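You operate a simulated robot arm through the tools that you are given. There is no shell and no other tool.

Carry out the task below with a simulated two-armed robot. There is one attempt and no reset: what you move stays moved.

## Task
Scan the grey tag, key in its pier and confirm it as HEAVY.
Fine: the blue button scans, the flight board gives the pier; knob to HEAVY, then the green button.

It is judged by the outcome, as a careful person would: the job done as asked, and still so three seconds after it is handed in. It fails if anything else is knocked over, pushed out of place, dropped, spilled or broken.

## Robot
Two 6-joint arms with two-finger parallel grippers on one trunk that stands fixed in place. Base frame: the origin is at the foot of the trunk, x ahead of it, y to its left, z up. Lengths are in m, angles in degrees, forces in N, time in s.
The left shoulder is at [0.28, 0.185, 1.055], the right one opposite. With the tool pointing down near the work surface each hand reaches from about 0.56 to 0.94 m from the base axis, measured 20 degrees to its own side. Payload 1.57 kg a hand.
The TCP of each hand is the grasp point between the finger pads, 0.03 m short of the fingertips. In the tool frame z runs along the fingers and y along their closing line. Largest opening 0.08 m; finger width 0.017, thickness 0.012; the body of the gripper, 0.04 by 0.082 m, starts 0.08 m behind the TCP.
Orientation is that of the tool frame in the base frame, as [roll, pitch, yaw] about the fixed x, y, z axes, in that order (R = Rz(yaw) Ry(pitch) Rx(roll)). With the fingers straight down and closing along the base's y, the tool's x points along the base's -x, its y along +y and its z along -z.

## Interface
- The arms move only by the tool send_rows. It takes "left_deltas", "right_deltas" or both (then of equal length, played together; a hand with none holds still); each is a list of rows, each a list of 3 entries, a list of its own where there are three numbers: the shift along the base's x, y, z in cm, then the turn, a rotation vector about the base's x, y, z in degrees, then the finger opening in cm, from 0 to 8. In form: [[[dx, dy, dz], [rx, ry, rz], fingers], ...]. A call has 1 to 20 rows; each row shifts and turns the commanded pose from where the row before left it. A row lasts 0.2 s, in which the tool goes at most 0.05 m and 8.6 degrees; a call with a longer step from one row to the next is refused whole, and so is a gripper value outside its range. Where a pose cannot be reached the arm comes as near as it can. A force on the tool above 40 N (or 10 N above the force at the start of the call, whichever is more), or a blocked arm, ends the call early, and 0.2 s more pass. Each finger travels about 0.153 m/s and halts on what it meets, pressing with about 28 N; the grip force reading is that of the motor and also rises with nothing between the fingers. The clock runs only during rows and for 0.2 s after the last one: add rows that do not move to give the fingers time. The reply holds the time, the measured pose of the TCP, the force on the tool along the base axes, the opening and the grip force, in the units named above and with some noise, with the torque about the TCP (base axes, N m) and any sound that the robot's microphone picked up.
- Cameras (640 x 400 px; columns grow to the right, rows downward): "scene" is now at [0.2411, 0.0249, 1.5053]; the picture's right is [0.30, -0.95, 0.00], its down [-0.62, -0.19, -0.76] and it looks along [0.73, 0.23, -0.65] (base axes); focal length 339 px, centre (320, 200). "left" rides on the left gripper at [0.072, 0.007, -0.122] in its tool frame; the picture's right is [-0.09, 1.00, 0.00], its down [-0.84, -0.08, -0.54] and it looks along [-0.54, -0.05, 0.84] (tool axes); focal length 238 px, centre (320, 200). "right" rides on the right gripper at [0.072, -0.007, -0.122] in its tool frame; the picture's right is [0.09, 1.00, 0.00], its down [-0.84, 0.08, -0.54] and it looks along [-0.54, 0.05, 0.84] (tool axes); focal length 238 px, centre (320, 200). There is no depth. A picture from a camera that has moved, and an enlarged one, comes with that camera's place and axes in the base frame and with its lens.
- camera(camera): a new picture of that camera. The clock stands still meanwhile.
- slide_trunk(by): slides the trunk up (or, below 0, down) by that many m; the arms and the scene camera ride with it, the base frame stays. It gives what a move gives, with no picture.
- head_to(pan, tilt): turns the head with the scene camera to pan (to the left, within 86 degrees either way) and tilt (down, from -29 to 69), counted from straight ahead of the robot. It gives what a move gives.
- inspect(camera, box): a new picture of the part [left, top, right, bottom] of that camera's present view, enlarged. The clock stands still meanwhile.
- hand_in(): hands the job in; it is judged then, once.

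Places have to be worked out from the pictures, the camera data and where the tool is seen. Open the grippers and draw the arms clear of the work before you hand the job in, unless the task says otherwise.

The tools are called as name(argument=value, ...) on one line, values as JSON. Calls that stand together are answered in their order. send_rows: Moves the arms, as the interface text tells. Its arguments: {"type":"object","properties":{"left_deltas":{"type":"array","items":{"type":"array"}},"right_deltas":{"type":"array","items":{"type":"array"}}},"required":[]} The other tools are called the same way: slide_trunk (by) slides the trunk up or down; head_to (pan, tilt) turns the head that bears the scene camera; camera (camera) takes a picture; inspect (camera, box) takes an enlarged picture of a part of a camera's view; hand_in () hands the job in.

At the start:

```text
clock: 0.0
left_eef_pos: [0.5143, 0.3008, 1.1766]
left_tool_rot: [-180.0, 0.0, -179.9]
left_force: [-0.1, 0.4, -0.3]
left_moment: [0.02, 0.04, 0.04]
left_gripper_width: 0.08
left_grip_force: 0.0
right_eef_pos: [0.564, -0.1757, 1.1035]
right_tool_rot: [-179.9, 0.0, 179.9]
right_force: [-0.4, -0.4, -0.7]
right_moment: [-0.02, 0.04, -0.03]
right_gripper_width: 0.0799
right_grip_force: 0.1
trunk travel left (down, up): [-0.75, 0.24]
head pan, tilt: [17.4, 40.2]
```

scene: 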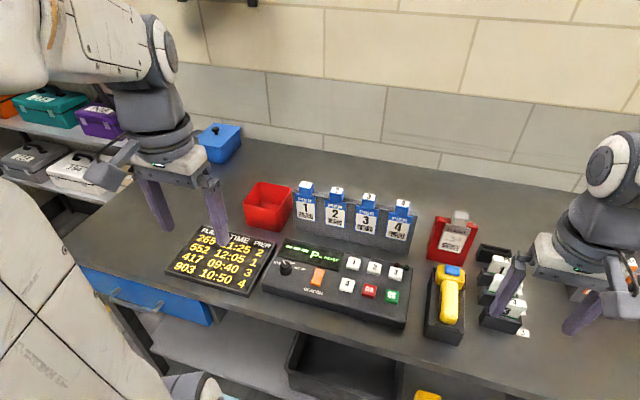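
right: 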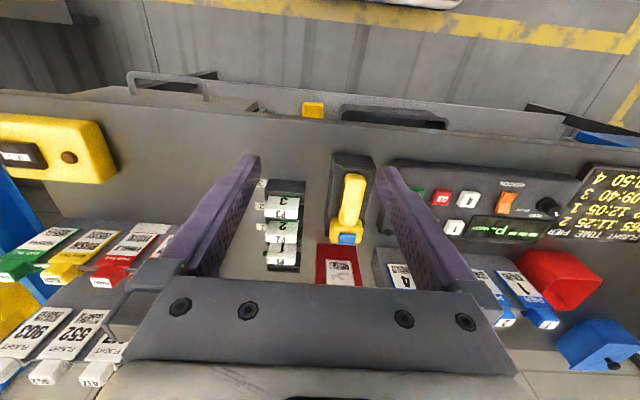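
left: 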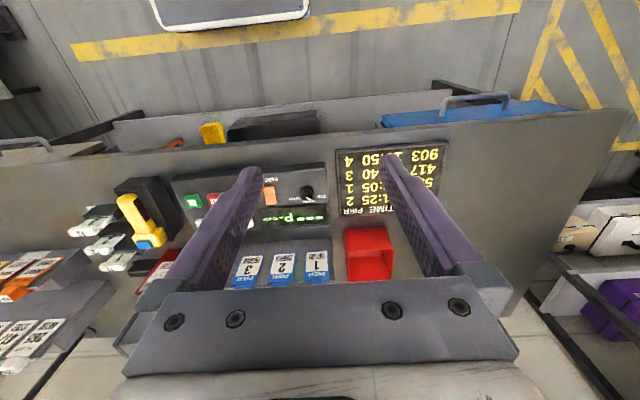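

I'll start by looking closer at the scene: the flight board, the console, the scanner and the tags.

inspect(camera="scene", box=[160, 210, 300, 300])

inspect(camera="scene", box=[260, 230, 420, 330])

inspect(camera="scene", box=[410, 200, 570, 350])

inspect(camera="right", box=[0, 200, 240, 400])

```text
4.44 times, centred on (230, 255) of scene
camera zoom: at [0.2411, 0.0249, 1.5053], right [0.3, -0.95, 0.0], down [-0.62, -0.19, -0.76], along [0.73, 0.23, -0.65], focal length 1505 px, centre (720, -44)
```

zoom: 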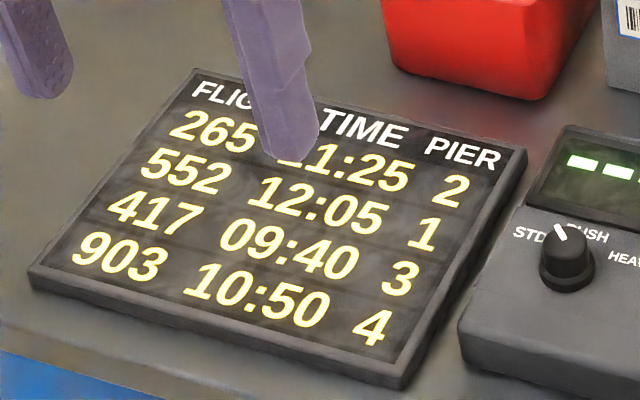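

```text
4.00 times, centred on (340, 280) of scene
camera zoom: at [0.2411, 0.0249, 1.5053], right [0.3, -0.95, 0.0], down [-0.62, -0.19, -0.76], along [0.73, 0.23, -0.65], focal length 1355 px, centre (240, -120)
```

zoom: 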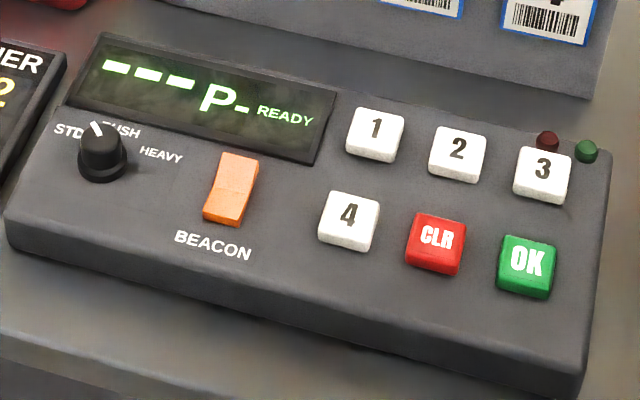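

```text
2.67 times, centred on (490, 275) of scene
camera zoom: at [0.2411, 0.0249, 1.5053], right [0.3, -0.95, 0.0], down [-0.62, -0.19, -0.76], along [0.73, 0.23, -0.65], focal length 903 px, centre (-133, 0)
```

zoom: 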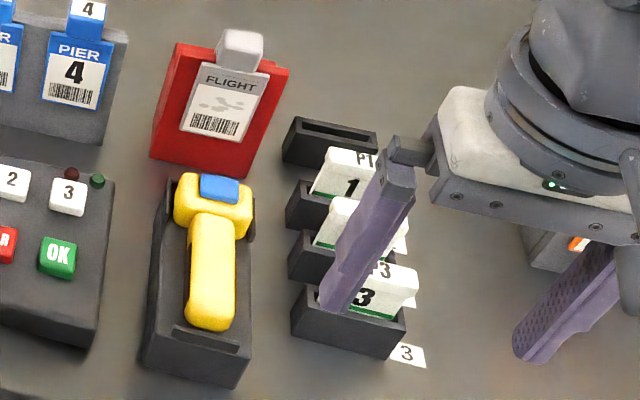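

```text
2.00 times, centred on (120, 300) of right
camera zoom: at [0.4937, -0.1841, 1.2256], right [-0.09, 1.0, 0.0], down [0.84, 0.08, 0.54], along [0.54, 0.05, -0.84], focal length 477 px, centre (720, 0)
```

zoom: 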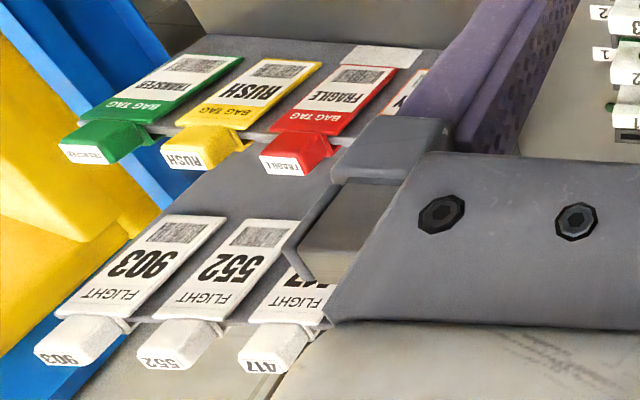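

The red stand holds a tag with a smudged flight number in front of the yellow scanner. I'll turn the head to see the right side and the rest of the table for other tags.

head_to(pan=-20, tilt=40)

camera(camera="scene")

```text
clock: 1.0
left_eef_pos: [0.5139, 0.2995, 1.1763]
left_tool_rot: [180.0, 0.0, 180.0]
left_force: [0.0, -0.1, 0.1]
left_moment: [0.01, 0.01, -0.03]
left_gripper_width: 0.0802
left_grip_force: 0.2
right_eef_pos: [0.5643, -0.1768, 1.1041]
right_tool_rot: [-180.0, 0.0, -179.9]
right_force: [-0.5, -0.2, 0.6]
right_moment: [0.03, 0.0, 0.04]
right_gripper_width: 0.0801
right_grip_force: 0.0
trunk travel left (down, up): [-0.75, 0.24]
head pan, tilt: [-20.0, 40.0]
```

```text
taken
camera scene: at [0.24, -0.0296, 1.5056], right [-0.34, -0.94, 0.0], down [-0.6, 0.22, -0.77], along [0.72, -0.26, -0.64], focal length 339 px, centre (320, 200)
```

scene: 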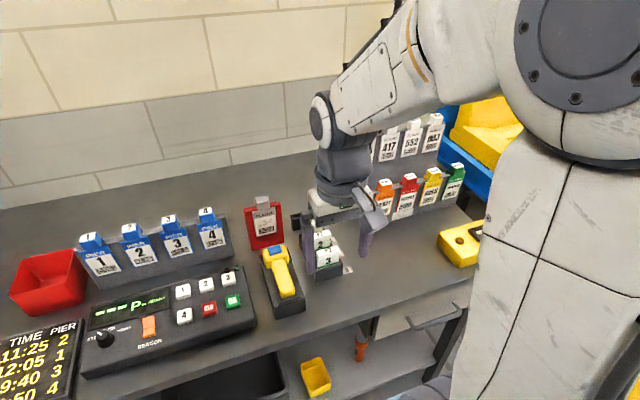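

Zooming on the red stand with the greyish tag, the scanner and the rack.

inspect(camera="scene", box=[230, 185, 330, 325])

inspect(camera="scene", box=[360, 100, 480, 270])

inspect(camera="right", box=[240, 140, 420, 300])

inspect(camera="right", box=[380, 140, 640, 340])

```text
2.86 times, centred on (280, 255) of scene
camera zoom: at [0.24, -0.0296, 1.5056], right [-0.34, -0.94, 0.0], down [-0.6, 0.22, -0.77], along [0.72, -0.26, -0.64], focal length 968 px, centre (434, 43)
```

zoom: 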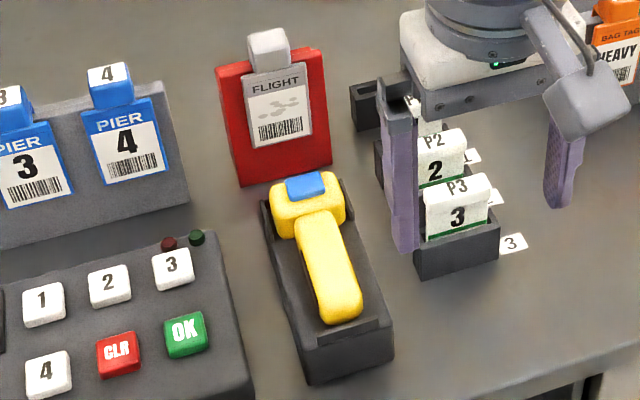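

```text
2.35 times, centred on (420, 185) of scene
camera zoom: at [0.24, -0.0296, 1.5056], right [-0.34, -0.94, 0.0], down [-0.6, 0.22, -0.77], along [0.72, -0.26, -0.64], focal length 797 px, centre (85, 235)
```

zoom: 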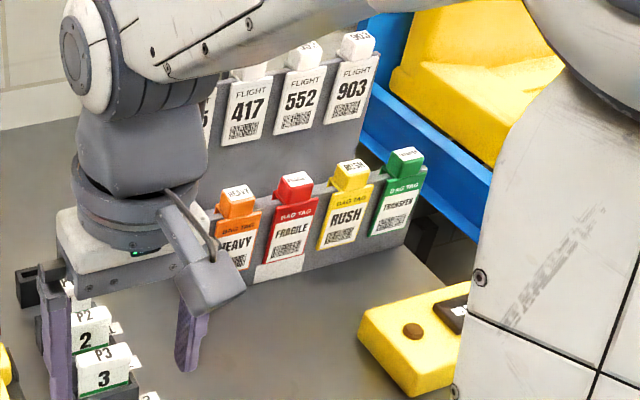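

```text
2.50 times, centred on (330, 220) of right
camera zoom: at [0.4937, -0.1841, 1.2256], right [-0.09, 1.0, 0.0], down [0.84, 0.08, 0.54], along [0.54, 0.05, -0.84], focal length 596 px, centre (295, 150)
```

zoom: 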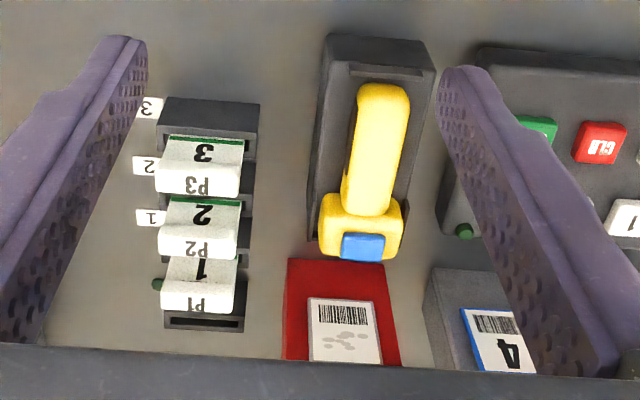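

```text
2.00 times, centred on (510, 240) of right
camera zoom: at [0.4937, -0.1841, 1.2256], right [-0.09, 1.0, 0.0], down [0.84, 0.08, 0.54], along [0.54, 0.05, -0.84], focal length 477 px, centre (-60, 120)
```

zoom: 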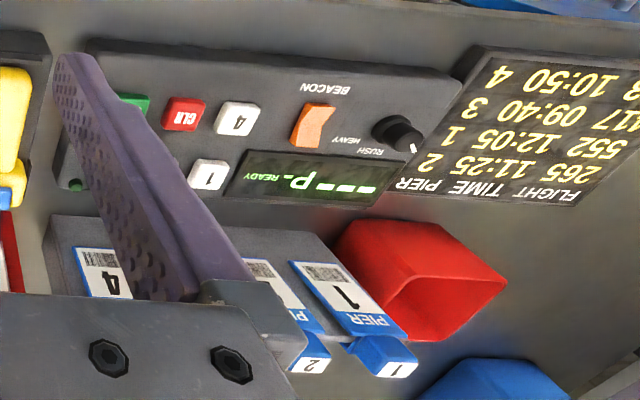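

The blue scan button triangulates to about (0.771, -0.111, 0.911), and the scanner in its cradle points at the tag on the red stand. I close the right fingers and hover high above the button to check this with the cameras.

send_rows(right_deltas=[[[0, 0, 0], [0, 0, 0], 0], [[0, 0, 0], [0, 0, 0], 0], [[3.2, 1.1, -1.0], [0, 0, 0], 0], [[3.2, 1.1, -1.0], [0, 0, 0], 0], [[3.2, 1.1, -1.0], [0, 0, 0], 0], [[3.2, 1.1, -1.0], [0, 0, 0], 0], [[3.2, 1.1, -1.0], [0, 0, 0], 0], [[3.2, 1.0, -1.0], [0, 0, 0], 0], [[0, 0, 0], [0, 0, 0], 0]])

camera(camera="scene")

camera(camera="right")

```text
clock: 3.0
left_eef_pos: [0.5134, 0.2999, 1.177]
left_tool_rot: [180.0, 0.0, -180.0]
left_force: [0.2, 0.0, -0.6]
left_moment: [0.01, -0.02, 0.01]
left_gripper_width: 0.0801
left_grip_force: 0.0
right_eef_pos: [0.7565, -0.1112, 1.0418]
right_tool_rot: [180.0, -0.1, 179.9]
right_force: [0.4, -0.3, -0.5]
right_moment: [0.01, -0.01, 0.03]
right_gripper_width: 0.0
right_grip_force: 21.8
trunk travel left (down, up): [-0.75, 0.24]
head pan, tilt: [-20.0, 40.0]
```

```text
taken
camera scene: at [0.2403, -0.0296, 1.5055], right [-0.34, -0.94, 0.0], down [-0.6, 0.22, -0.77], along [0.72, -0.26, -0.64], focal length 339 px, centre (320, 200)
```

scene: 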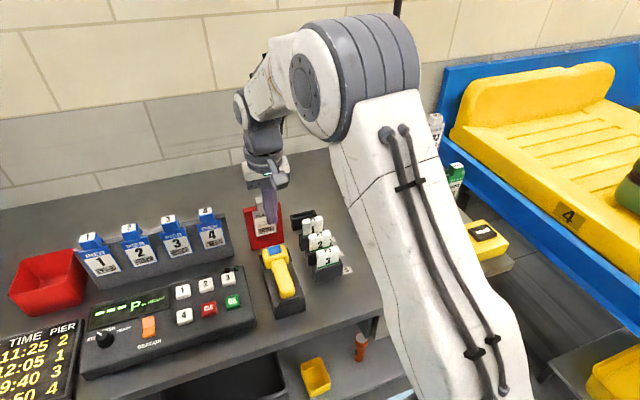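

```text
taken
camera right: at [0.6862, -0.1191, 1.1646], right [-0.09, 1.0, 0.0], down [0.84, 0.08, 0.54], along [0.54, 0.05, -0.84], focal length 238 px, centre (320, 200)
```

right: 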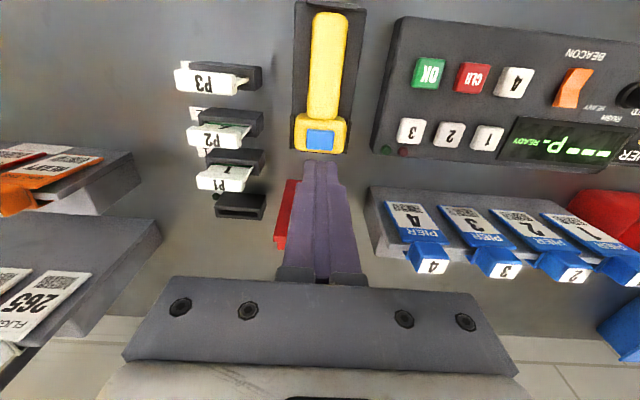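

The button reprojects consistently to (0.7715, -0.111). I move over it and come down to about 2 cm above it.

send_rows(right_deltas=[[[1.5, 0, 0], [0, 0, 0], 0], [[0, 0, -2.7], [0, 0, 0], 0], [[0, 0, -2.7], [0, 0, 0], 0], [[0, 0, -2.3], [0, 0, 0], 0], [[0, 0, 0], [0, 0, 0], 0]])

camera(camera="right")

inspect(camera="scene", box=[220, 150, 340, 320])

```text
clock: 4.2
left_eef_pos: [0.5144, 0.2994, 1.1765]
left_tool_rot: [180.0, 0.0, -179.9]
left_force: [0.8, 0.7, -0.1]
left_moment: [0.03, 0.0, -0.01]
left_gripper_width: 0.08
left_grip_force: 0.1
right_eef_pos: [0.7725, -0.1108, 0.9664]
right_tool_rot: [180.0, 0.0, -180.0]
right_force: [0.3, 0.3, -0.1]
right_moment: [-0.02, -0.01, -0.01]
right_gripper_width: 0.0
right_grip_force: 21.2
trunk travel left (down, up): [-0.75, 0.24]
head pan, tilt: [-20.0, 40.0]
```

```text
taken
camera right: at [0.701, -0.1195, 1.0881], right [-0.09, 1.0, 0.0], down [0.84, 0.08, 0.54], along [0.54, 0.05, -0.84], focal length 238 px, centre (320, 200)
```

right: 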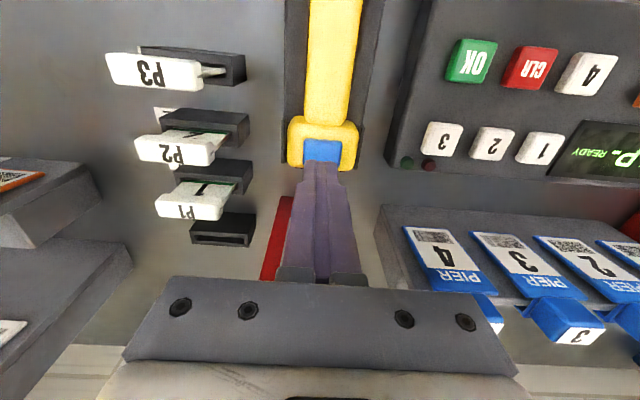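

```text
2.35 times, centred on (280, 235) of scene
camera zoom: at [0.2401, -0.0297, 1.5056], right [-0.34, -0.94, 0.0], down [-0.6, 0.22, -0.77], along [0.72, -0.26, -0.64], focal length 797 px, centre (414, 118)
```

zoom: 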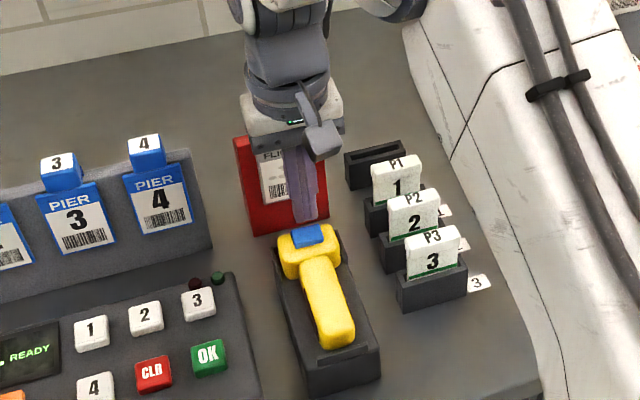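

The tip is right above the button (slightly forward). I nudge 0.3 cm back and press down in small steps, watching the force and any sound.

send_rows(right_deltas=[[[-0.3, 0, -1.0], [0, 0, 0], 0], [[0, 0, -0.7], [0, 0, 0], 0], [[0, 0, -0.4], [0, 0, 0], 0], [[0, 0, -0.3], [0, 0, 0], 0], [[0, 0, -0.3], [0, 0, 0], 0], [[0, 0, 0], [0, 0, 0], 0]])

inspect(camera="scene", box=[70, 150, 340, 350])

```text
clock: 5.6
left_eef_pos: [0.5131, 0.2997, 1.1771]
left_tool_rot: [180.0, 0.0, -179.9]
left_force: [0.3, 0.0, -0.2]
left_moment: [0.03, 0.0, -0.02]
left_gripper_width: 0.0803
left_grip_force: 0.0
right_eef_pos: [0.7697, -0.1116, 0.9395]
right_tool_rot: [-180.0, 0.0, 179.9]
right_force: [1.2, -0.8, 9.8]
right_moment: [-0.06, 0.01, -0.01]
right_gripper_width: 0.0
right_grip_force: 21.1
trunk travel left (down, up): [-0.75, 0.24]
head pan, tilt: [-20.0, 40.0]
heard: click
```

```text
2.00 times, centred on (205, 250) of scene
camera zoom: at [0.2396, -0.0296, 1.5058], right [-0.34, -0.94, 0.0], down [-0.6, 0.22, -0.77], along [0.72, -0.26, -0.64], focal length 677 px, centre (550, 100)
```

zoom: 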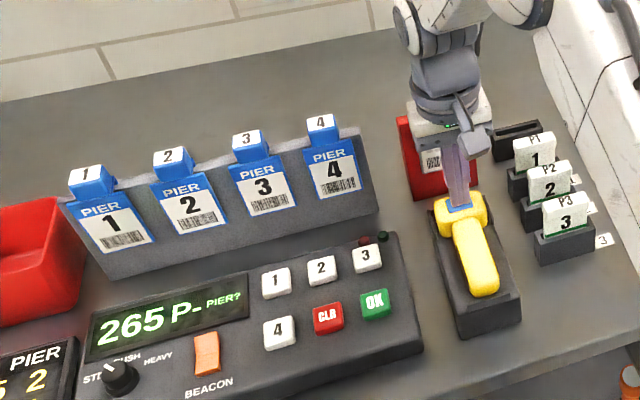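

It clicked and the display now reads "265 P- PIER?". The board gives flight 265 → pier 2. I lift the right hand straight up and double-check both readings.

send_rows(right_deltas=[[[0, 0, 1.0], [0, 0, 0], 0], [[0, 0, 2.0], [0, 0, 0], 0], [[0, 0, 3.0], [0, 0, 0], 0], [[0, 0, 3.0], [0, 0, 0], 0], [[0, 0, 0], [0, 0, 0], 0]])

head_to(pan=10, tilt=45)

camera(camera="scene")

camera(camera="left")

```text
clock: 6.8
left_eef_pos: [0.5132, 0.2992, 1.1781]
left_tool_rot: [-180.0, 0.1, -179.9]
left_force: [-0.3, -0.6, 0.6]
left_moment: [-0.01, 0.02, 0.0]
left_gripper_width: 0.08
left_grip_force: 0.2
right_eef_pos: [0.77, -0.1126, 1.0315]
right_tool_rot: [-179.9, 0.1, 180.0]
right_force: [0.3, 0.8, 0.5]
right_moment: [0.02, -0.02, 0.0]
right_gripper_width: 0.0
right_grip_force: 21.3
trunk travel left (down, up): [-0.75, 0.24]
head pan, tilt: [-20.0, 40.0]
```

```text
clock: 7.8
left_eef_pos: [0.5138, 0.2995, 1.177]
left_tool_rot: [179.9, 0.0, -180.0]
left_force: [0.0, -0.1, -0.6]
left_moment: [0.0, 0.02, 0.04]
left_gripper_width: 0.0799
left_grip_force: 0.1
right_eef_pos: [0.7695, -0.1117, 1.0301]
right_tool_rot: [180.0, 0.0, -180.0]
right_force: [-0.4, -0.9, 0.4]
right_moment: [-0.03, -0.02, -0.01]
right_gripper_width: 0.0
right_grip_force: 21.1
trunk travel left (down, up): [-0.75, 0.24]
head pan, tilt: [10.0, 45.0]
```

```text
taken
camera scene: at [0.2402, 0.0135, 1.4983], right [0.17, -0.98, 0.0], down [-0.7, -0.12, -0.71], along [0.7, 0.12, -0.71], focal length 339 px, centre (320, 200)
```

scene: 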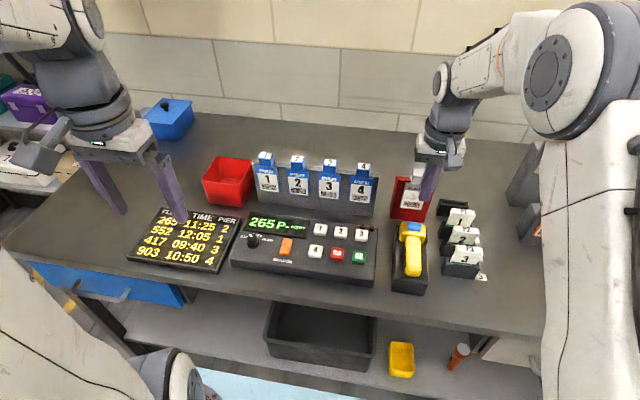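

```text
taken
camera left: at [0.4415, 0.3055, 1.2985], right [0.09, 1.0, 0.0], down [0.84, -0.08, 0.54], along [0.54, -0.05, -0.84], focal length 238 px, centre (320, 200)
```

left: 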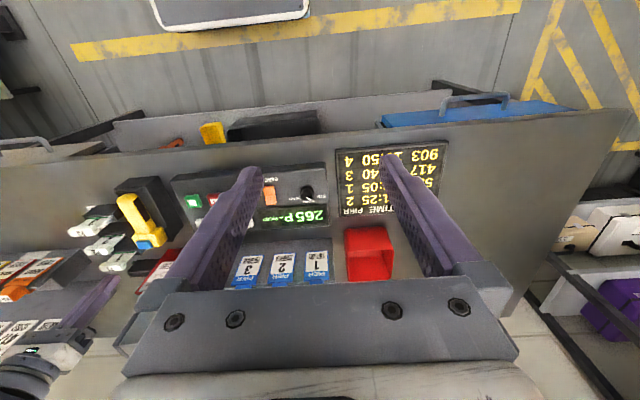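

Zooming on the console and board to read the display, the knob position and button places.

inspect(camera="scene", box=[220, 200, 390, 300])

inspect(camera="scene", box=[120, 200, 250, 280])

inspect(camera="left", box=[170, 140, 340, 250])

inspect(camera="right", box=[370, 0, 640, 200])

```text
3.76 times, centred on (305, 250) of scene
camera zoom: at [0.2402, 0.0135, 1.4983], right [0.17, -0.98, 0.0], down [-0.7, -0.12, -0.71], along [0.7, 0.12, -0.71], focal length 1275 px, centre (376, 12)
```

zoom: 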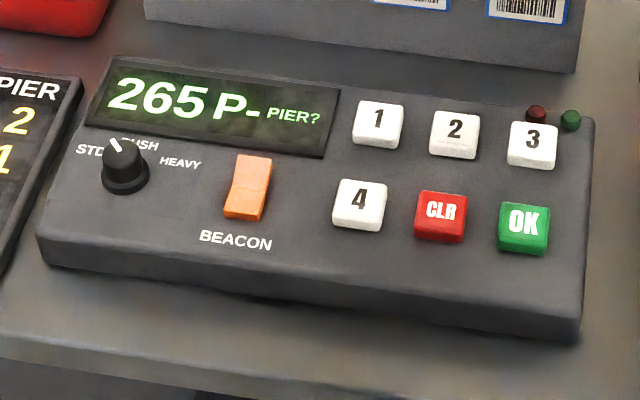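

```text
4.92 times, centred on (185, 240) of scene
camera zoom: at [0.2402, 0.0135, 1.4983], right [0.17, -0.98, 0.0], down [-0.7, -0.12, -0.71], along [0.7, 0.12, -0.71], focal length 1668 px, centre (985, 3)
```

zoom: 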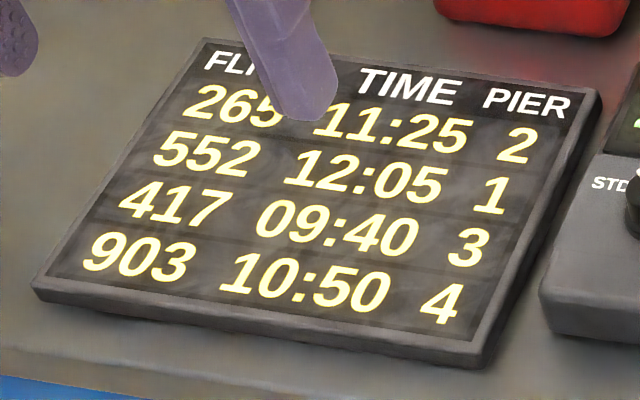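

```text
3.64 times, centred on (255, 195) of left
camera zoom: at [0.4415, 0.3055, 1.2985], right [0.09, 1.0, 0.0], down [0.84, -0.08, 0.54], along [0.54, -0.05, -0.84], focal length 867 px, centre (556, 218)
```

zoom: 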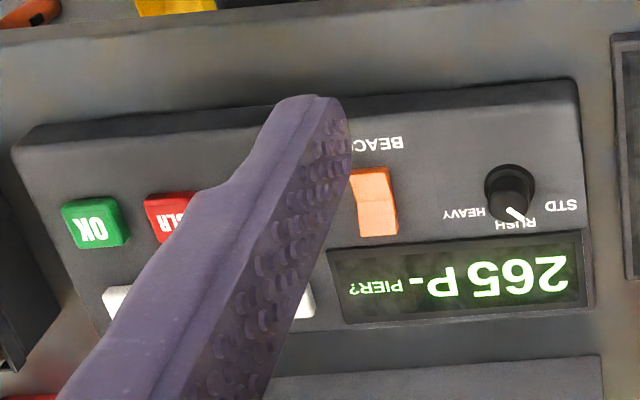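

```text
2.00 times, centred on (505, 100) of right
camera zoom: at [0.6978, -0.1201, 1.1514], right [-0.09, 1.0, 0.0], down [0.84, 0.08, 0.54], along [0.54, 0.05, -0.84], focal length 477 px, centre (-50, 400)
```

zoom: 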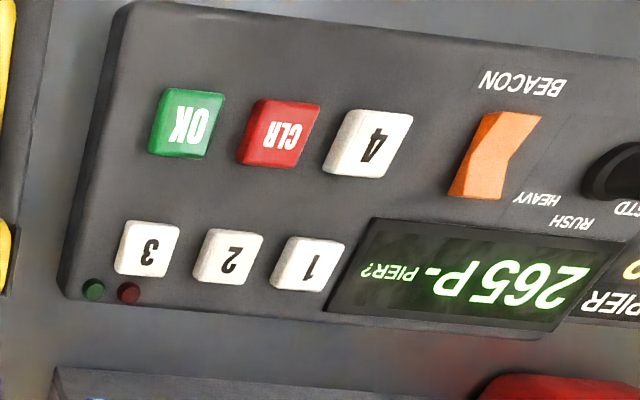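

Display: 265; board row 265 → pier 2. Button 2 triangulates to about (0.765, 0.053, 0.866). I bring the closed right fingers above it and stop ~5 cm short to check.

send_rows(right_deltas=[[[-0.1, 4.1, 0], [0, 0, 0], 0], [[-0.1, 4.1, 0], [0, 0, 0], 0], [[-0.1, 4.1, 0], [0, 0, 0], 0], [[-0.1, 4.2, 0], [0, 0, 0], 0], [[0, 0, -3.0], [0, 0, 0], 0], [[0, 0, -3.0], [0, 0, 0], 0], [[0, 0, -2.0], [0, 0, 0], 0], [[0, 0, 0], [0, 0, 0], 0]])

inspect(camera="scene", box=[220, 160, 390, 290])

camera(camera="right")

```text
clock: 9.6
left_eef_pos: [0.5136, 0.2997, 1.1766]
left_tool_rot: [-180.0, 0.0, 180.0]
left_force: [-0.7, 0.1, -0.3]
left_moment: [0.02, 0.0, 0.03]
left_gripper_width: 0.0801
left_grip_force: 0.1
right_eef_pos: [0.7652, 0.0538, 0.9482]
right_tool_rot: [-180.0, 0.0, 179.9]
right_force: [-0.3, -0.3, 0.5]
right_moment: [-0.01, -0.01, 0.01]
right_gripper_width: 0.0
right_grip_force: 21.1
trunk travel left (down, up): [-0.75, 0.24]
head pan, tilt: [10.0, 45.0]
```

```text
3.08 times, centred on (305, 225) of scene
camera zoom: at [0.2403, 0.0136, 1.4983], right [0.17, -0.98, 0.0], down [-0.7, -0.12, -0.71], along [0.7, 0.12, -0.71], focal length 1042 px, centre (366, 123)
```

zoom: 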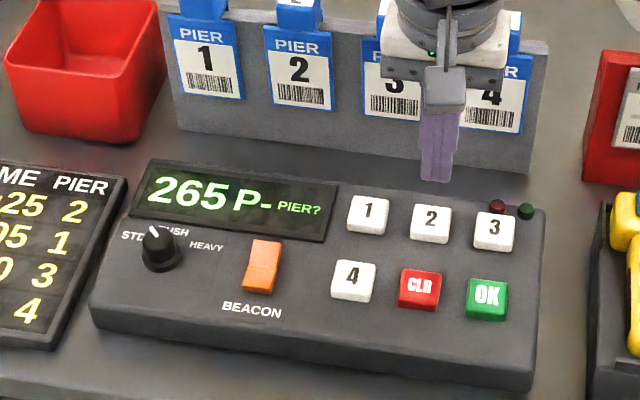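

```text
taken
camera right: at [0.6934, 0.0456, 1.0706], right [-0.09, 1.0, 0.0], down [0.84, 0.08, 0.54], along [0.54, 0.05, -0.84], focal length 238 px, centre (320, 200)
```

right: 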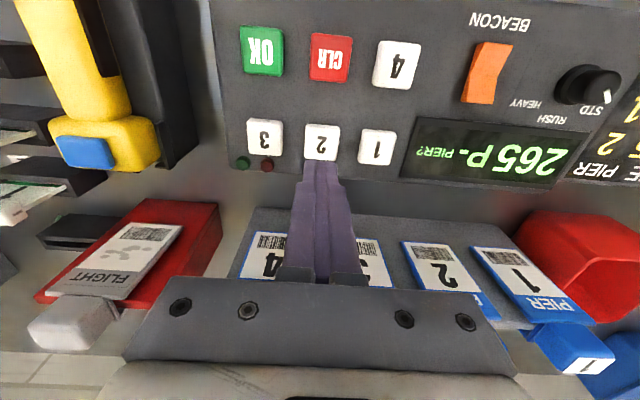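

Button 2 is directly under the tip (button centre about (0.763, 0.053)). I descend and press in small steps.

send_rows(right_deltas=[[[-0.2, 0, -3.0], [0, 0, 0], 0], [[0, 0, -1.2], [0, 0, 0], 0], [[0, 0, -0.4], [0, 0, 0], 0], [[0, 0, -0.3], [0, 0, 0], 0], [[0, 0, -0.3], [0, 0, 0], 0], [[0, 0, 0], [0, 0, 0], 0]])

inspect(camera="scene", box=[220, 160, 390, 290])

```text
clock: 11.0
left_eef_pos: [0.514, 0.2998, 1.177]
left_tool_rot: [-180.0, 0.0, 179.9]
left_force: [0.3, -0.7, 0.0]
left_moment: [-0.05, -0.03, 0.0]
left_gripper_width: 0.0799
left_grip_force: 0.1
right_eef_pos: [0.7622, 0.0525, 0.8979]
right_tool_rot: [-179.9, 0.0, 180.0]
right_force: [-0.6, 0.1, 2.0]
right_moment: [-0.01, -0.03, -0.02]
right_gripper_width: 0.0
right_grip_force: 21.4
trunk travel left (down, up): [-0.75, 0.24]
head pan, tilt: [10.0, 45.0]
```

```text
3.08 times, centred on (305, 225) of scene
camera zoom: at [0.2402, 0.0136, 1.4983], right [0.17, -0.98, 0.0], down [-0.7, -0.12, -0.71], along [0.7, 0.12, -0.71], focal length 1042 px, centre (366, 123)
```

zoom: 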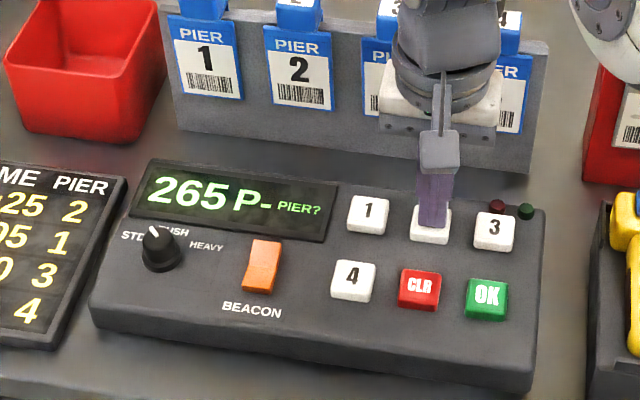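

Light contact (2 N) on button 2, not yet registered. I push a few more millimetres.

send_rows(right_deltas=[[[0, 0, -0.15], [0, 0, 0], 0], [[0, 0, -0.15], [0, 0, 0], 0], [[0, 0, 0], [0, 0, 0], 0]])

inspect(camera="scene", box=[220, 160, 390, 290])

```text
clock: 11.8
left_eef_pos: [0.5132, 0.2997, 1.1775]
left_tool_rot: [-180.0, 0.0, -180.0]
left_force: [-0.7, 0.5, 0.6]
left_moment: [0.0, 0.02, -0.01]
left_gripper_width: 0.0799
left_grip_force: 0.1
right_eef_pos: [0.7635, 0.0535, 0.8944]
right_tool_rot: [-179.9, 0.0, -179.9]
right_force: [0.4, 0.3, 1.8]
right_moment: [-0.01, 0.0, 0.02]
right_gripper_width: 0.0
right_grip_force: 21.0
trunk travel left (down, up): [-0.75, 0.24]
head pan, tilt: [10.0, 45.0]
heard: click
```

```text
3.08 times, centred on (305, 225) of scene
camera zoom: at [0.2402, 0.0136, 1.4983], right [0.17, -0.98, 0.0], down [-0.7, -0.12, -0.71], along [0.7, 0.12, -0.71], focal length 1042 px, centre (366, 123)
```

zoom: 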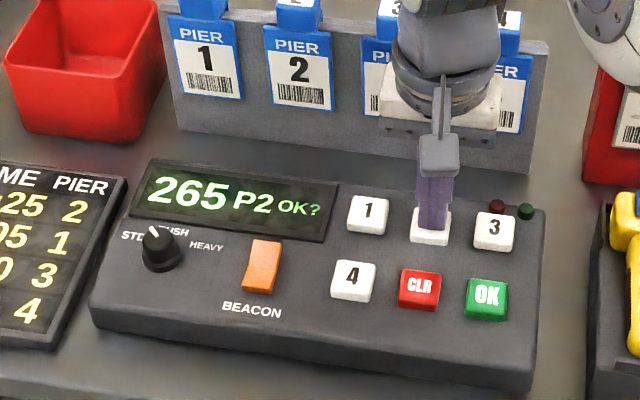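

"265 P2 OK?" is shown. I lift the right hand and draw it to the right, out of the way of the left hand, which will turn the knob.

send_rows(right_deltas=[[[0, 0, 1.0], [0, 0, 0], 0], [[0, 0, 3.0], [0, 0, 0], 0], [[0, 0, 4.0], [0, 0, 0], 0], [[0, 0, 4.0], [0, 0, 0], 0], [[-2.0, -3.5, 2.0], [0, 0, 0], 0], [[-2.0, -3.5, 2.0], [0, 0, 0], 0], [[-1.0, -3.5, 0], [0, 0, 0], 0], [[0, 0, 0], [0, 0, 0], 0]])

head_to(pan=25, tilt=48)

camera(camera="scene")

inspect(camera="left", box=[260, 150, 360, 230])

```text
clock: 13.6
left_eef_pos: [0.5149, 0.2998, 1.1776]
left_tool_rot: [180.0, 0.1, -179.9]
left_force: [-0.7, 0.2, -0.5]
left_moment: [0.02, 0.03, 0.04]
left_gripper_width: 0.0799
left_grip_force: 0.1
right_eef_pos: [0.7134, -0.0514, 1.0559]
right_tool_rot: [-180.0, 0.1, -180.0]
right_force: [0.6, 0.4, 0.4]
right_moment: [0.02, 0.01, 0.01]
right_gripper_width: 0.0001
right_grip_force: 21.6
trunk travel left (down, up): [-0.75, 0.24]
head pan, tilt: [10.0, 45.0]
```

```text
clock: 14.4
left_eef_pos: [0.5142, 0.3002, 1.1771]
left_tool_rot: [-180.0, 0.1, 179.9]
left_force: [-0.8, -0.8, -0.1]
left_moment: [0.02, -0.03, 0.02]
left_gripper_width: 0.08
left_grip_force: 0.2
right_eef_pos: [0.7123, -0.0511, 1.0554]
right_tool_rot: [-179.9, 0.1, -179.9]
right_force: [0.8, 0.5, 0.0]
right_moment: [0.01, 0.01, -0.03]
right_gripper_width: 0.0003
right_grip_force: 21.2
trunk travel left (down, up): [-0.75, 0.24]
head pan, tilt: [25.0, 48.0]
```

```text
taken
camera scene: at [0.2316, 0.0327, 1.4941], right [0.42, -0.91, 0.0], down [-0.67, -0.31, -0.67], along [0.61, 0.28, -0.74], focal length 339 px, centre (320, 200)
```

scene: 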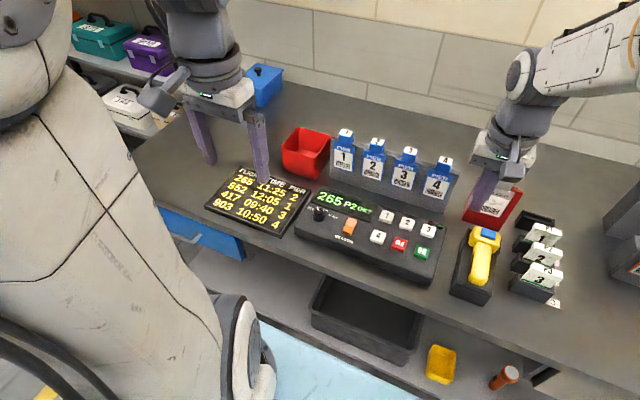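

```text
5.00 times, centred on (310, 190) of left
camera zoom: at [0.4415, 0.3055, 1.2985], right [0.09, 1.0, 0.0], down [0.84, -0.08, 0.54], along [0.54, -0.05, -0.84], focal length 1192 px, centre (370, 250)
```

zoom: 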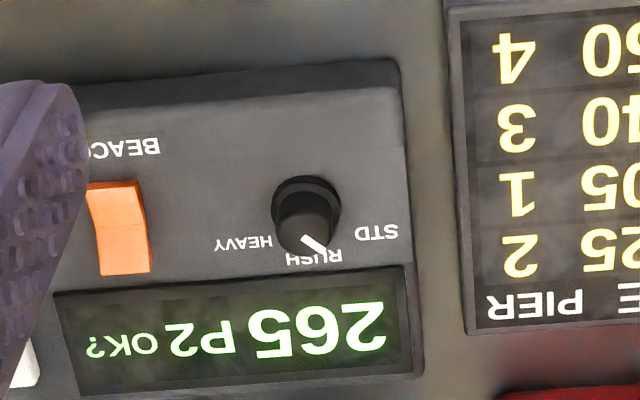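

I move the open left hand to hover above the knob (estimated about (0.703, 0.254, 0.87)) and look closely at its pointer and labels.

send_rows(left_deltas=[[[2.7, -0.7, -2.0], [0, 0, 0], 8], [[2.7, -0.7, -2.0], [0, 0, 0], 8], [[2.7, -0.7, -2.0], [0, 0, 0], 8], [[2.7, -0.7, -2.0], [0, 0, 0], 8], [[2.7, -0.7, -2.0], [0, 0, 0], 8], [[2.7, -0.6, -2.0], [0, 0, 0], 8], [[2.7, -0.6, -2.0], [0, 0, 0], 8], [[0, 0, 0], [0, 0, 0], 8]])

camera(camera="left")

inspect(camera="left", box=[240, 60, 400, 180])

inspect(camera="scene", box=[260, 150, 400, 260])

```text
clock: 16.2
left_eef_pos: [0.7027, 0.2533, 1.0373]
left_tool_rot: [-180.0, 0.0, -180.0]
left_force: [0.6, -0.2, 0.9]
left_moment: [-0.02, 0.0, -0.02]
left_gripper_width: 0.0803
left_grip_force: 0.0
right_eef_pos: [0.7123, -0.0501, 1.0563]
right_tool_rot: [179.9, 0.0, 179.9]
right_force: [-0.3, -0.4, 0.5]
right_moment: [0.02, 0.02, 0.0]
right_gripper_width: 0.0
right_grip_force: 21.6
trunk travel left (down, up): [-0.75, 0.24]
head pan, tilt: [25.0, 48.0]
```

```text
taken
camera left: at [0.6302, 0.2581, 1.1578], right [0.09, 1.0, 0.0], down [0.84, -0.08, 0.54], along [0.54, -0.05, -0.84], focal length 238 px, centre (320, 200)
```

left: 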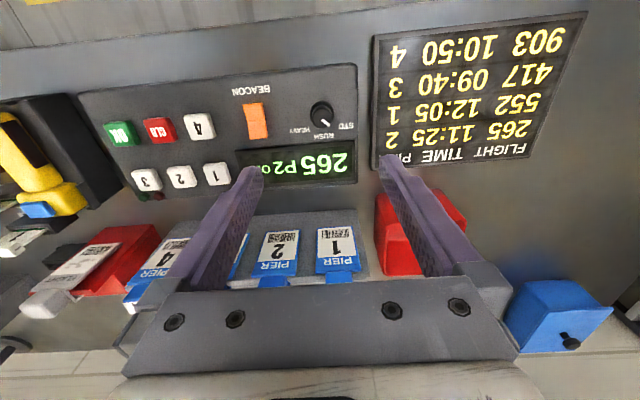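

```text
3.33 times, centred on (320, 120) of left
camera zoom: at [0.6302, 0.2581, 1.1578], right [0.09, 1.0, 0.0], down [0.84, -0.08, 0.54], along [0.54, -0.05, -0.84], focal length 794 px, centre (320, 467)
```

zoom: 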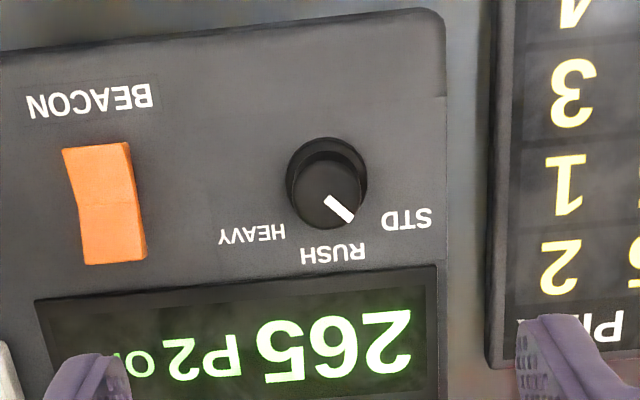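

```text
3.64 times, centred on (330, 205) of scene
camera zoom: at [0.2319, 0.0327, 1.4941], right [0.42, -0.91, 0.0], down [-0.67, -0.31, -0.67], along [0.61, 0.28, -0.74], focal length 1232 px, centre (284, 182)
```

zoom: 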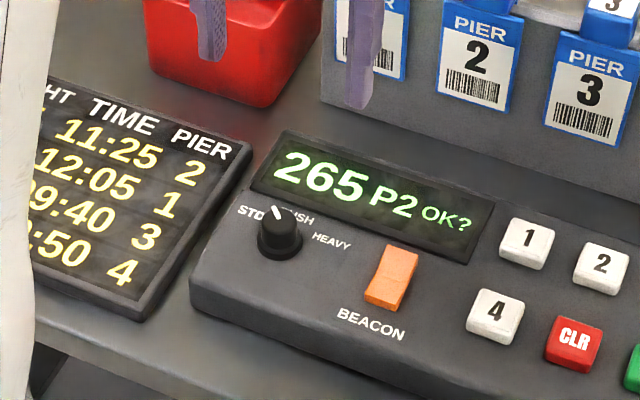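

The knob's pointer sits at STD (about +47° from straight away, toward +y); HEAVY is about −50°, so it must be turned clockwise by ~95°. I pre-rotate the left hand +48° about vertical, narrow the fingers to 4.4 cm and lower to just above the knob.

send_rows(left_deltas=[[[0, 0, -1.2], [0, 0, 8], 7], [[0, 0, -1.2], [0, 0, 8], 6], [[0, 0, -1.2], [0, 0, 8], 5], [[0, 0, -1.2], [0, 0, 8], 4.4], [[0, 0, -1.2], [0, 0, 8], 4.4], [[0, 0, -1.2], [0, 0, 8], 4.4], [[0, 0, 0], [0, 0, 0], 4.4]])

camera(camera="left")

inspect(camera="scene", box=[260, 150, 400, 260])

```text
clock: 17.8
left_eef_pos: [0.7024, 0.2527, 0.9654]
left_tool_rot: [-180.0, 0.0, -131.8]
left_force: [-0.1, 0.5, 1.0]
left_moment: [-0.04, -0.01, -0.02]
left_gripper_width: 0.044
left_grip_force: 0.0
right_eef_pos: [0.7139, -0.0505, 1.0542]
right_tool_rot: [180.0, 0.0, -179.9]
right_force: [0.3, 0.6, -0.8]
right_moment: [-0.03, 0.03, -0.03]
right_gripper_width: 0.0001
right_grip_force: 21.3
trunk travel left (down, up): [-0.75, 0.24]
head pan, tilt: [25.0, 48.0]
```

```text
taken
camera left: at [0.6498, 0.2024, 1.0864], right [-0.68, 0.73, 0.0], down [0.62, 0.57, 0.54], along [0.4, 0.37, -0.84], focal length 238 px, centre (320, 200)
```

left: 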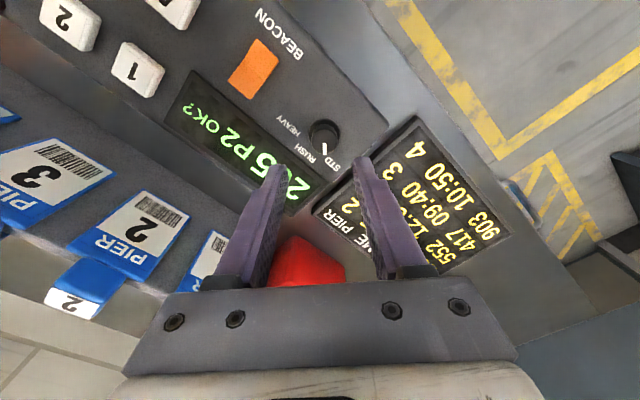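

```text
3.64 times, centred on (330, 205) of scene
camera zoom: at [0.2316, 0.0328, 1.4941], right [0.42, -0.91, 0.0], down [-0.67, -0.31, -0.67], along [0.61, 0.28, -0.74], focal length 1232 px, centre (284, 182)
```

zoom: 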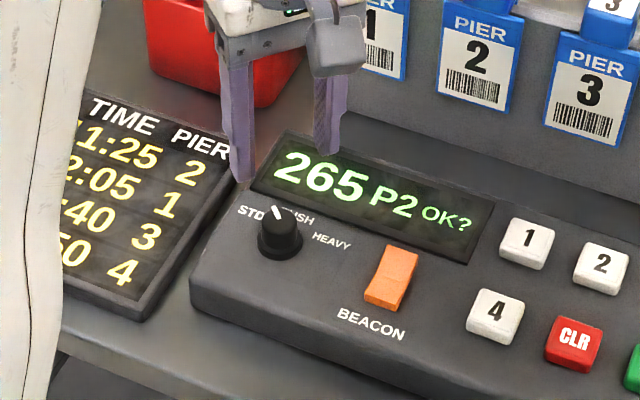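

Wrist rotation reached fine. Zooming on the knob from the left camera to refine its centre.

inspect(camera="left", box=[260, 80, 400, 200])

```text
3.33 times, centred on (330, 140) of left
camera zoom: at [0.6498, 0.2024, 1.0864], right [-0.68, 0.73, 0.0], down [0.62, 0.57, 0.54], along [0.4, 0.37, -0.84], focal length 794 px, centre (287, 400)
```

zoom: 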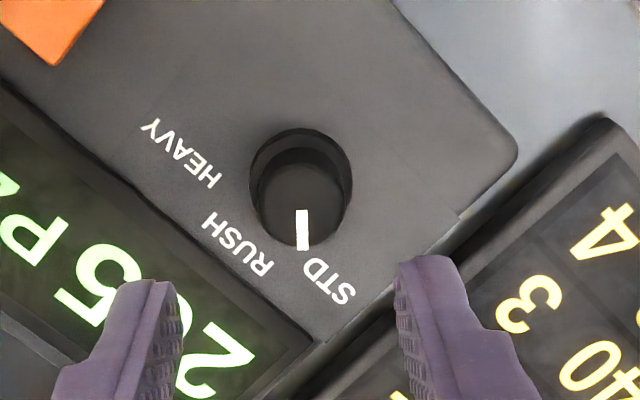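

Knob top centre refines to about (0.701, 0.255). I shift slightly and lower until the tips are just above the knob top.

send_rows(left_deltas=[[[-0.1, 0.25, -2.0], [0, 0, 0], 4.4], [[0, 0, -2.5], [0, 0, 0], 4.4], [[0, 0, 0], [0, 0, 0], 4.4]])

inspect(camera="left", box=[240, 100, 400, 240])

inspect(camera="scene", box=[270, 170, 370, 250])

```text
clock: 18.6
left_eef_pos: [0.7022, 0.255, 0.919]
left_tool_rot: [-179.9, 0.0, -132.1]
left_force: [0.8, -0.7, 0.3]
left_moment: [-0.01, 0.0, 0.0]
left_gripper_width: 0.0441
left_grip_force: 0.1
right_eef_pos: [0.7128, -0.0515, 1.0557]
right_tool_rot: [180.0, 0.1, 180.0]
right_force: [-0.2, -0.5, 0.1]
right_moment: [0.01, -0.01, 0.01]
right_gripper_width: 0.0001
right_grip_force: 22.0
trunk travel left (down, up): [-0.75, 0.24]
head pan, tilt: [25.0, 48.0]
```

```text
2.86 times, centred on (320, 170) of left
camera zoom: at [0.6486, 0.2052, 1.0411], right [-0.68, 0.73, 0.0], down [0.62, 0.57, 0.54], along [0.4, 0.37, -0.84], focal length 681 px, centre (320, 286)
```

zoom: 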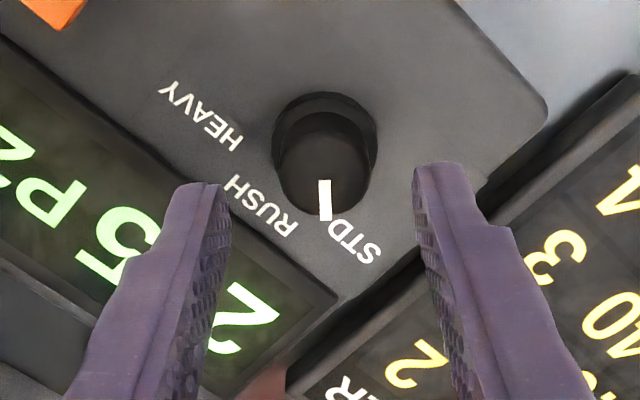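

```text
5.00 times, centred on (320, 210) of scene
camera zoom: at [0.2317, 0.0328, 1.4941], right [0.42, -0.91, 0.0], down [-0.67, -0.31, -0.67], along [0.61, 0.28, -0.74], focal length 1694 px, centre (320, 150)
```

zoom: 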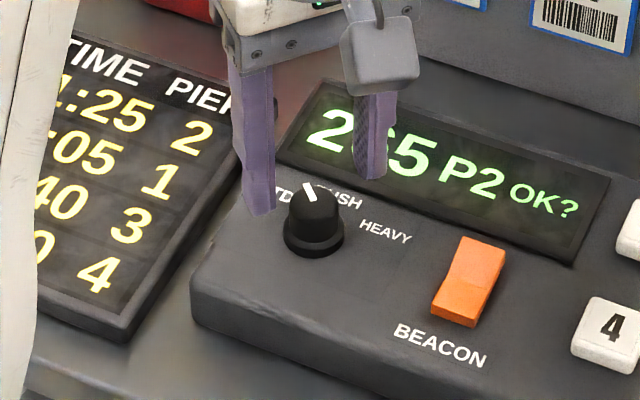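

Well centred. I narrow to 3.6 cm, lower so the tips flank the knob, then close gradually on it.

send_rows(left_deltas=[[[-0.1, 0, 0], [0, 0, 0], 3.6], [[0, 0, -1.2], [0, 0, 0], 3.6], [[0, 0, -1.0], [0, 0, 0], 3.6], [[0, 0, -0.6], [0, 0, 0], 3.6], [[0, 0, 0], [0, 0, 0], 3.6]])

inspect(camera="left", box=[240, 100, 400, 240])

inspect(camera="scene", box=[270, 170, 370, 250])

```text
clock: 19.8
left_eef_pos: [0.7004, 0.256, 0.8928]
left_tool_rot: [180.0, 0.0, -132.0]
left_force: [0.4, 0.0, 0.4]
left_moment: [-0.03, -0.01, 0.04]
left_gripper_width: 0.036
left_grip_force: 0.1
right_eef_pos: [0.7119, -0.0501, 1.0565]
right_tool_rot: [-180.0, -0.1, 180.0]
right_force: [1.1, -0.3, 1.1]
right_moment: [0.01, 0.0, 0.01]
right_gripper_width: 0.0002
right_grip_force: 21.2
trunk travel left (down, up): [-0.75, 0.24]
head pan, tilt: [25.0, 48.0]
```

```text
2.86 times, centred on (320, 170) of left
camera zoom: at [0.6474, 0.2054, 1.0134], right [-0.68, 0.73, 0.0], down [0.62, 0.57, 0.54], along [0.4, 0.37, -0.84], focal length 681 px, centre (320, 286)
```

zoom: 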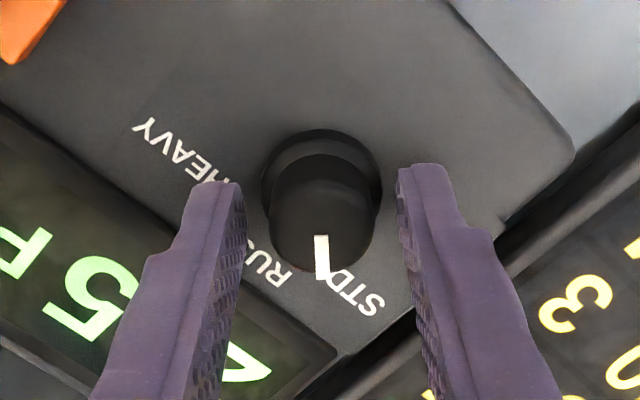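

```text
5.00 times, centred on (320, 210) of scene
camera zoom: at [0.2316, 0.0327, 1.4941], right [0.42, -0.91, 0.0], down [-0.67, -0.31, -0.67], along [0.61, 0.28, -0.74], focal length 1694 px, centre (320, 150)
```

zoom: 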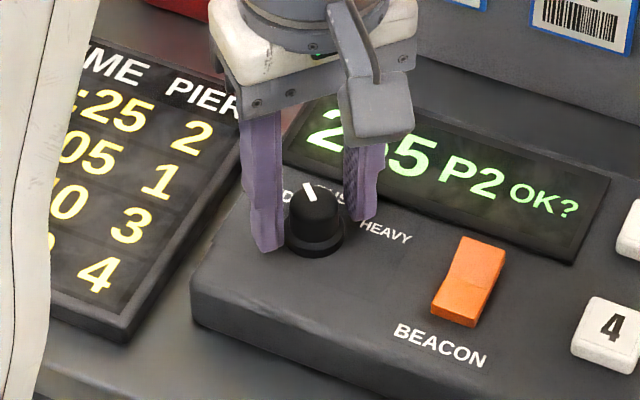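

The fingers flank the knob centrally with no contact yet. I close on it.

send_rows(left_deltas=[[[0, 0, -0.1], [0, 0, 0], 3.2], [[0, 0, 0], [0, 0, 0], 2.9], [[0, 0, 0], [0, 0, 0], 2.6], [[0, 0, 0], [0, 0, 0], 2.3], [[0, 0, 0], [0, 0, 0], 2.1], [[0, 0, 0], [0, 0, 0], 2.1]])

inspect(camera="left", box=[240, 100, 400, 240])

```text
clock: 21.2
left_eef_pos: [0.7002, 0.2557, 0.8913]
left_tool_rot: [-180.0, 0.0, -132.1]
left_force: [-3.3, 5.0, 1.1]
left_moment: [0.11, 0.1, 0.05]
left_gripper_width: 0.0286
left_grip_force: 38.7
right_eef_pos: [0.7121, -0.0512, 1.0562]
right_tool_rot: [179.9, 0.0, -180.0]
right_force: [-0.3, -0.5, 0.1]
right_moment: [0.03, -0.01, 0.0]
right_gripper_width: 0.0
right_grip_force: 21.2
trunk travel left (down, up): [-0.75, 0.24]
head pan, tilt: [25.0, 48.0]
```

```text
2.86 times, centred on (320, 170) of left
camera zoom: at [0.6471, 0.2055, 1.0126], right [-0.68, 0.73, 0.0], down [0.62, 0.57, 0.54], along [0.4, 0.37, -0.84], focal length 681 px, centre (320, 286)
```

zoom: 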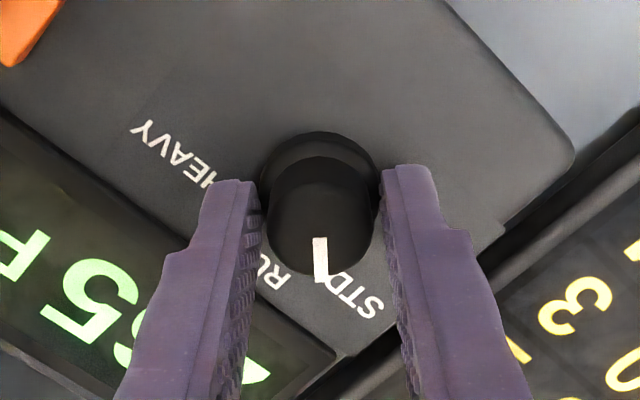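

Gripped at 2.86 cm with a slight side force; I ease the hand 0.7 mm toward it and turn clockwise ~46° toward RUSH, checking progress.

send_rows(left_deltas=[[[-0.06, 0.06, 0], [0, 0, 0], 2.1], [[0, 0, 0], [0, 0, -6], 2.1], [[0, 0, 0], [0, 0, -8], 2.1], [[0, 0, 0], [0, 0, -8], 2.1], [[0, 0, 0], [0, 0, -8], 2.1], [[0, 0, 0], [0, 0, -8], 2.1], [[0, 0, 0], [0, 0, -8], 2.1], [[0, 0, 0], [0, 0, 0], 2.1]])

inspect(camera="left", box=[240, 100, 400, 240])

inspect(camera="scene", box=[270, 170, 370, 250])

```text
clock: 23.0
left_eef_pos: [0.7011, 0.2544, 0.891]
left_tool_rot: [179.9, -0.1, -178.2]
left_force: [2.9, -14.0, -0.6]
left_moment: [-0.46, 0.06, 0.02]
left_gripper_width: 0.0289
left_grip_force: 38.4
right_eef_pos: [0.7129, -0.051, 1.0566]
right_tool_rot: [-180.0, 0.0, -179.9]
right_force: [-0.1, -0.5, -0.1]
right_moment: [0.02, 0.0, -0.02]
right_gripper_width: 0.0
right_grip_force: 21.2
trunk travel left (down, up): [-0.75, 0.24]
head pan, tilt: [25.0, 48.0]
```

```text
2.86 times, centred on (320, 170) of left
camera zoom: at [0.6282, 0.2584, 1.0126], right [0.06, 1.0, 0.0], down [0.84, -0.05, 0.54], along [0.54, -0.03, -0.84], focal length 681 px, centre (320, 286)
```

zoom: 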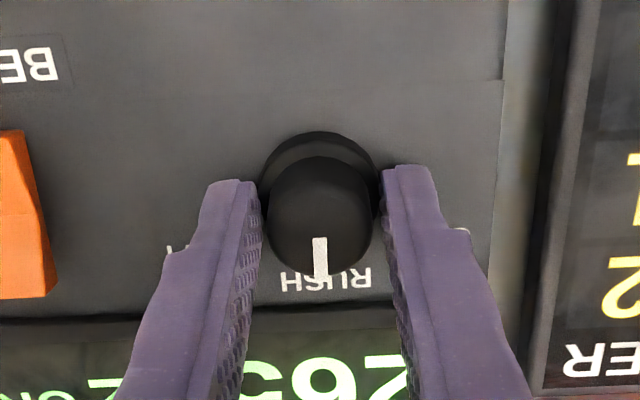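

```text
5.00 times, centred on (320, 210) of scene
camera zoom: at [0.2318, 0.032, 1.4941], right [0.42, -0.91, 0.0], down [-0.67, -0.31, -0.67], along [0.61, 0.28, -0.74], focal length 1694 px, centre (320, 150)
```

zoom: 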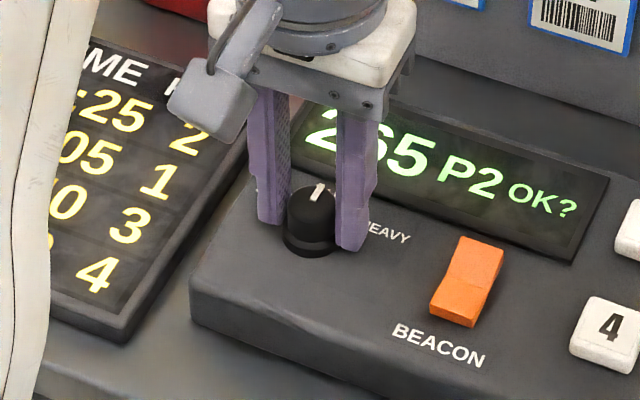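

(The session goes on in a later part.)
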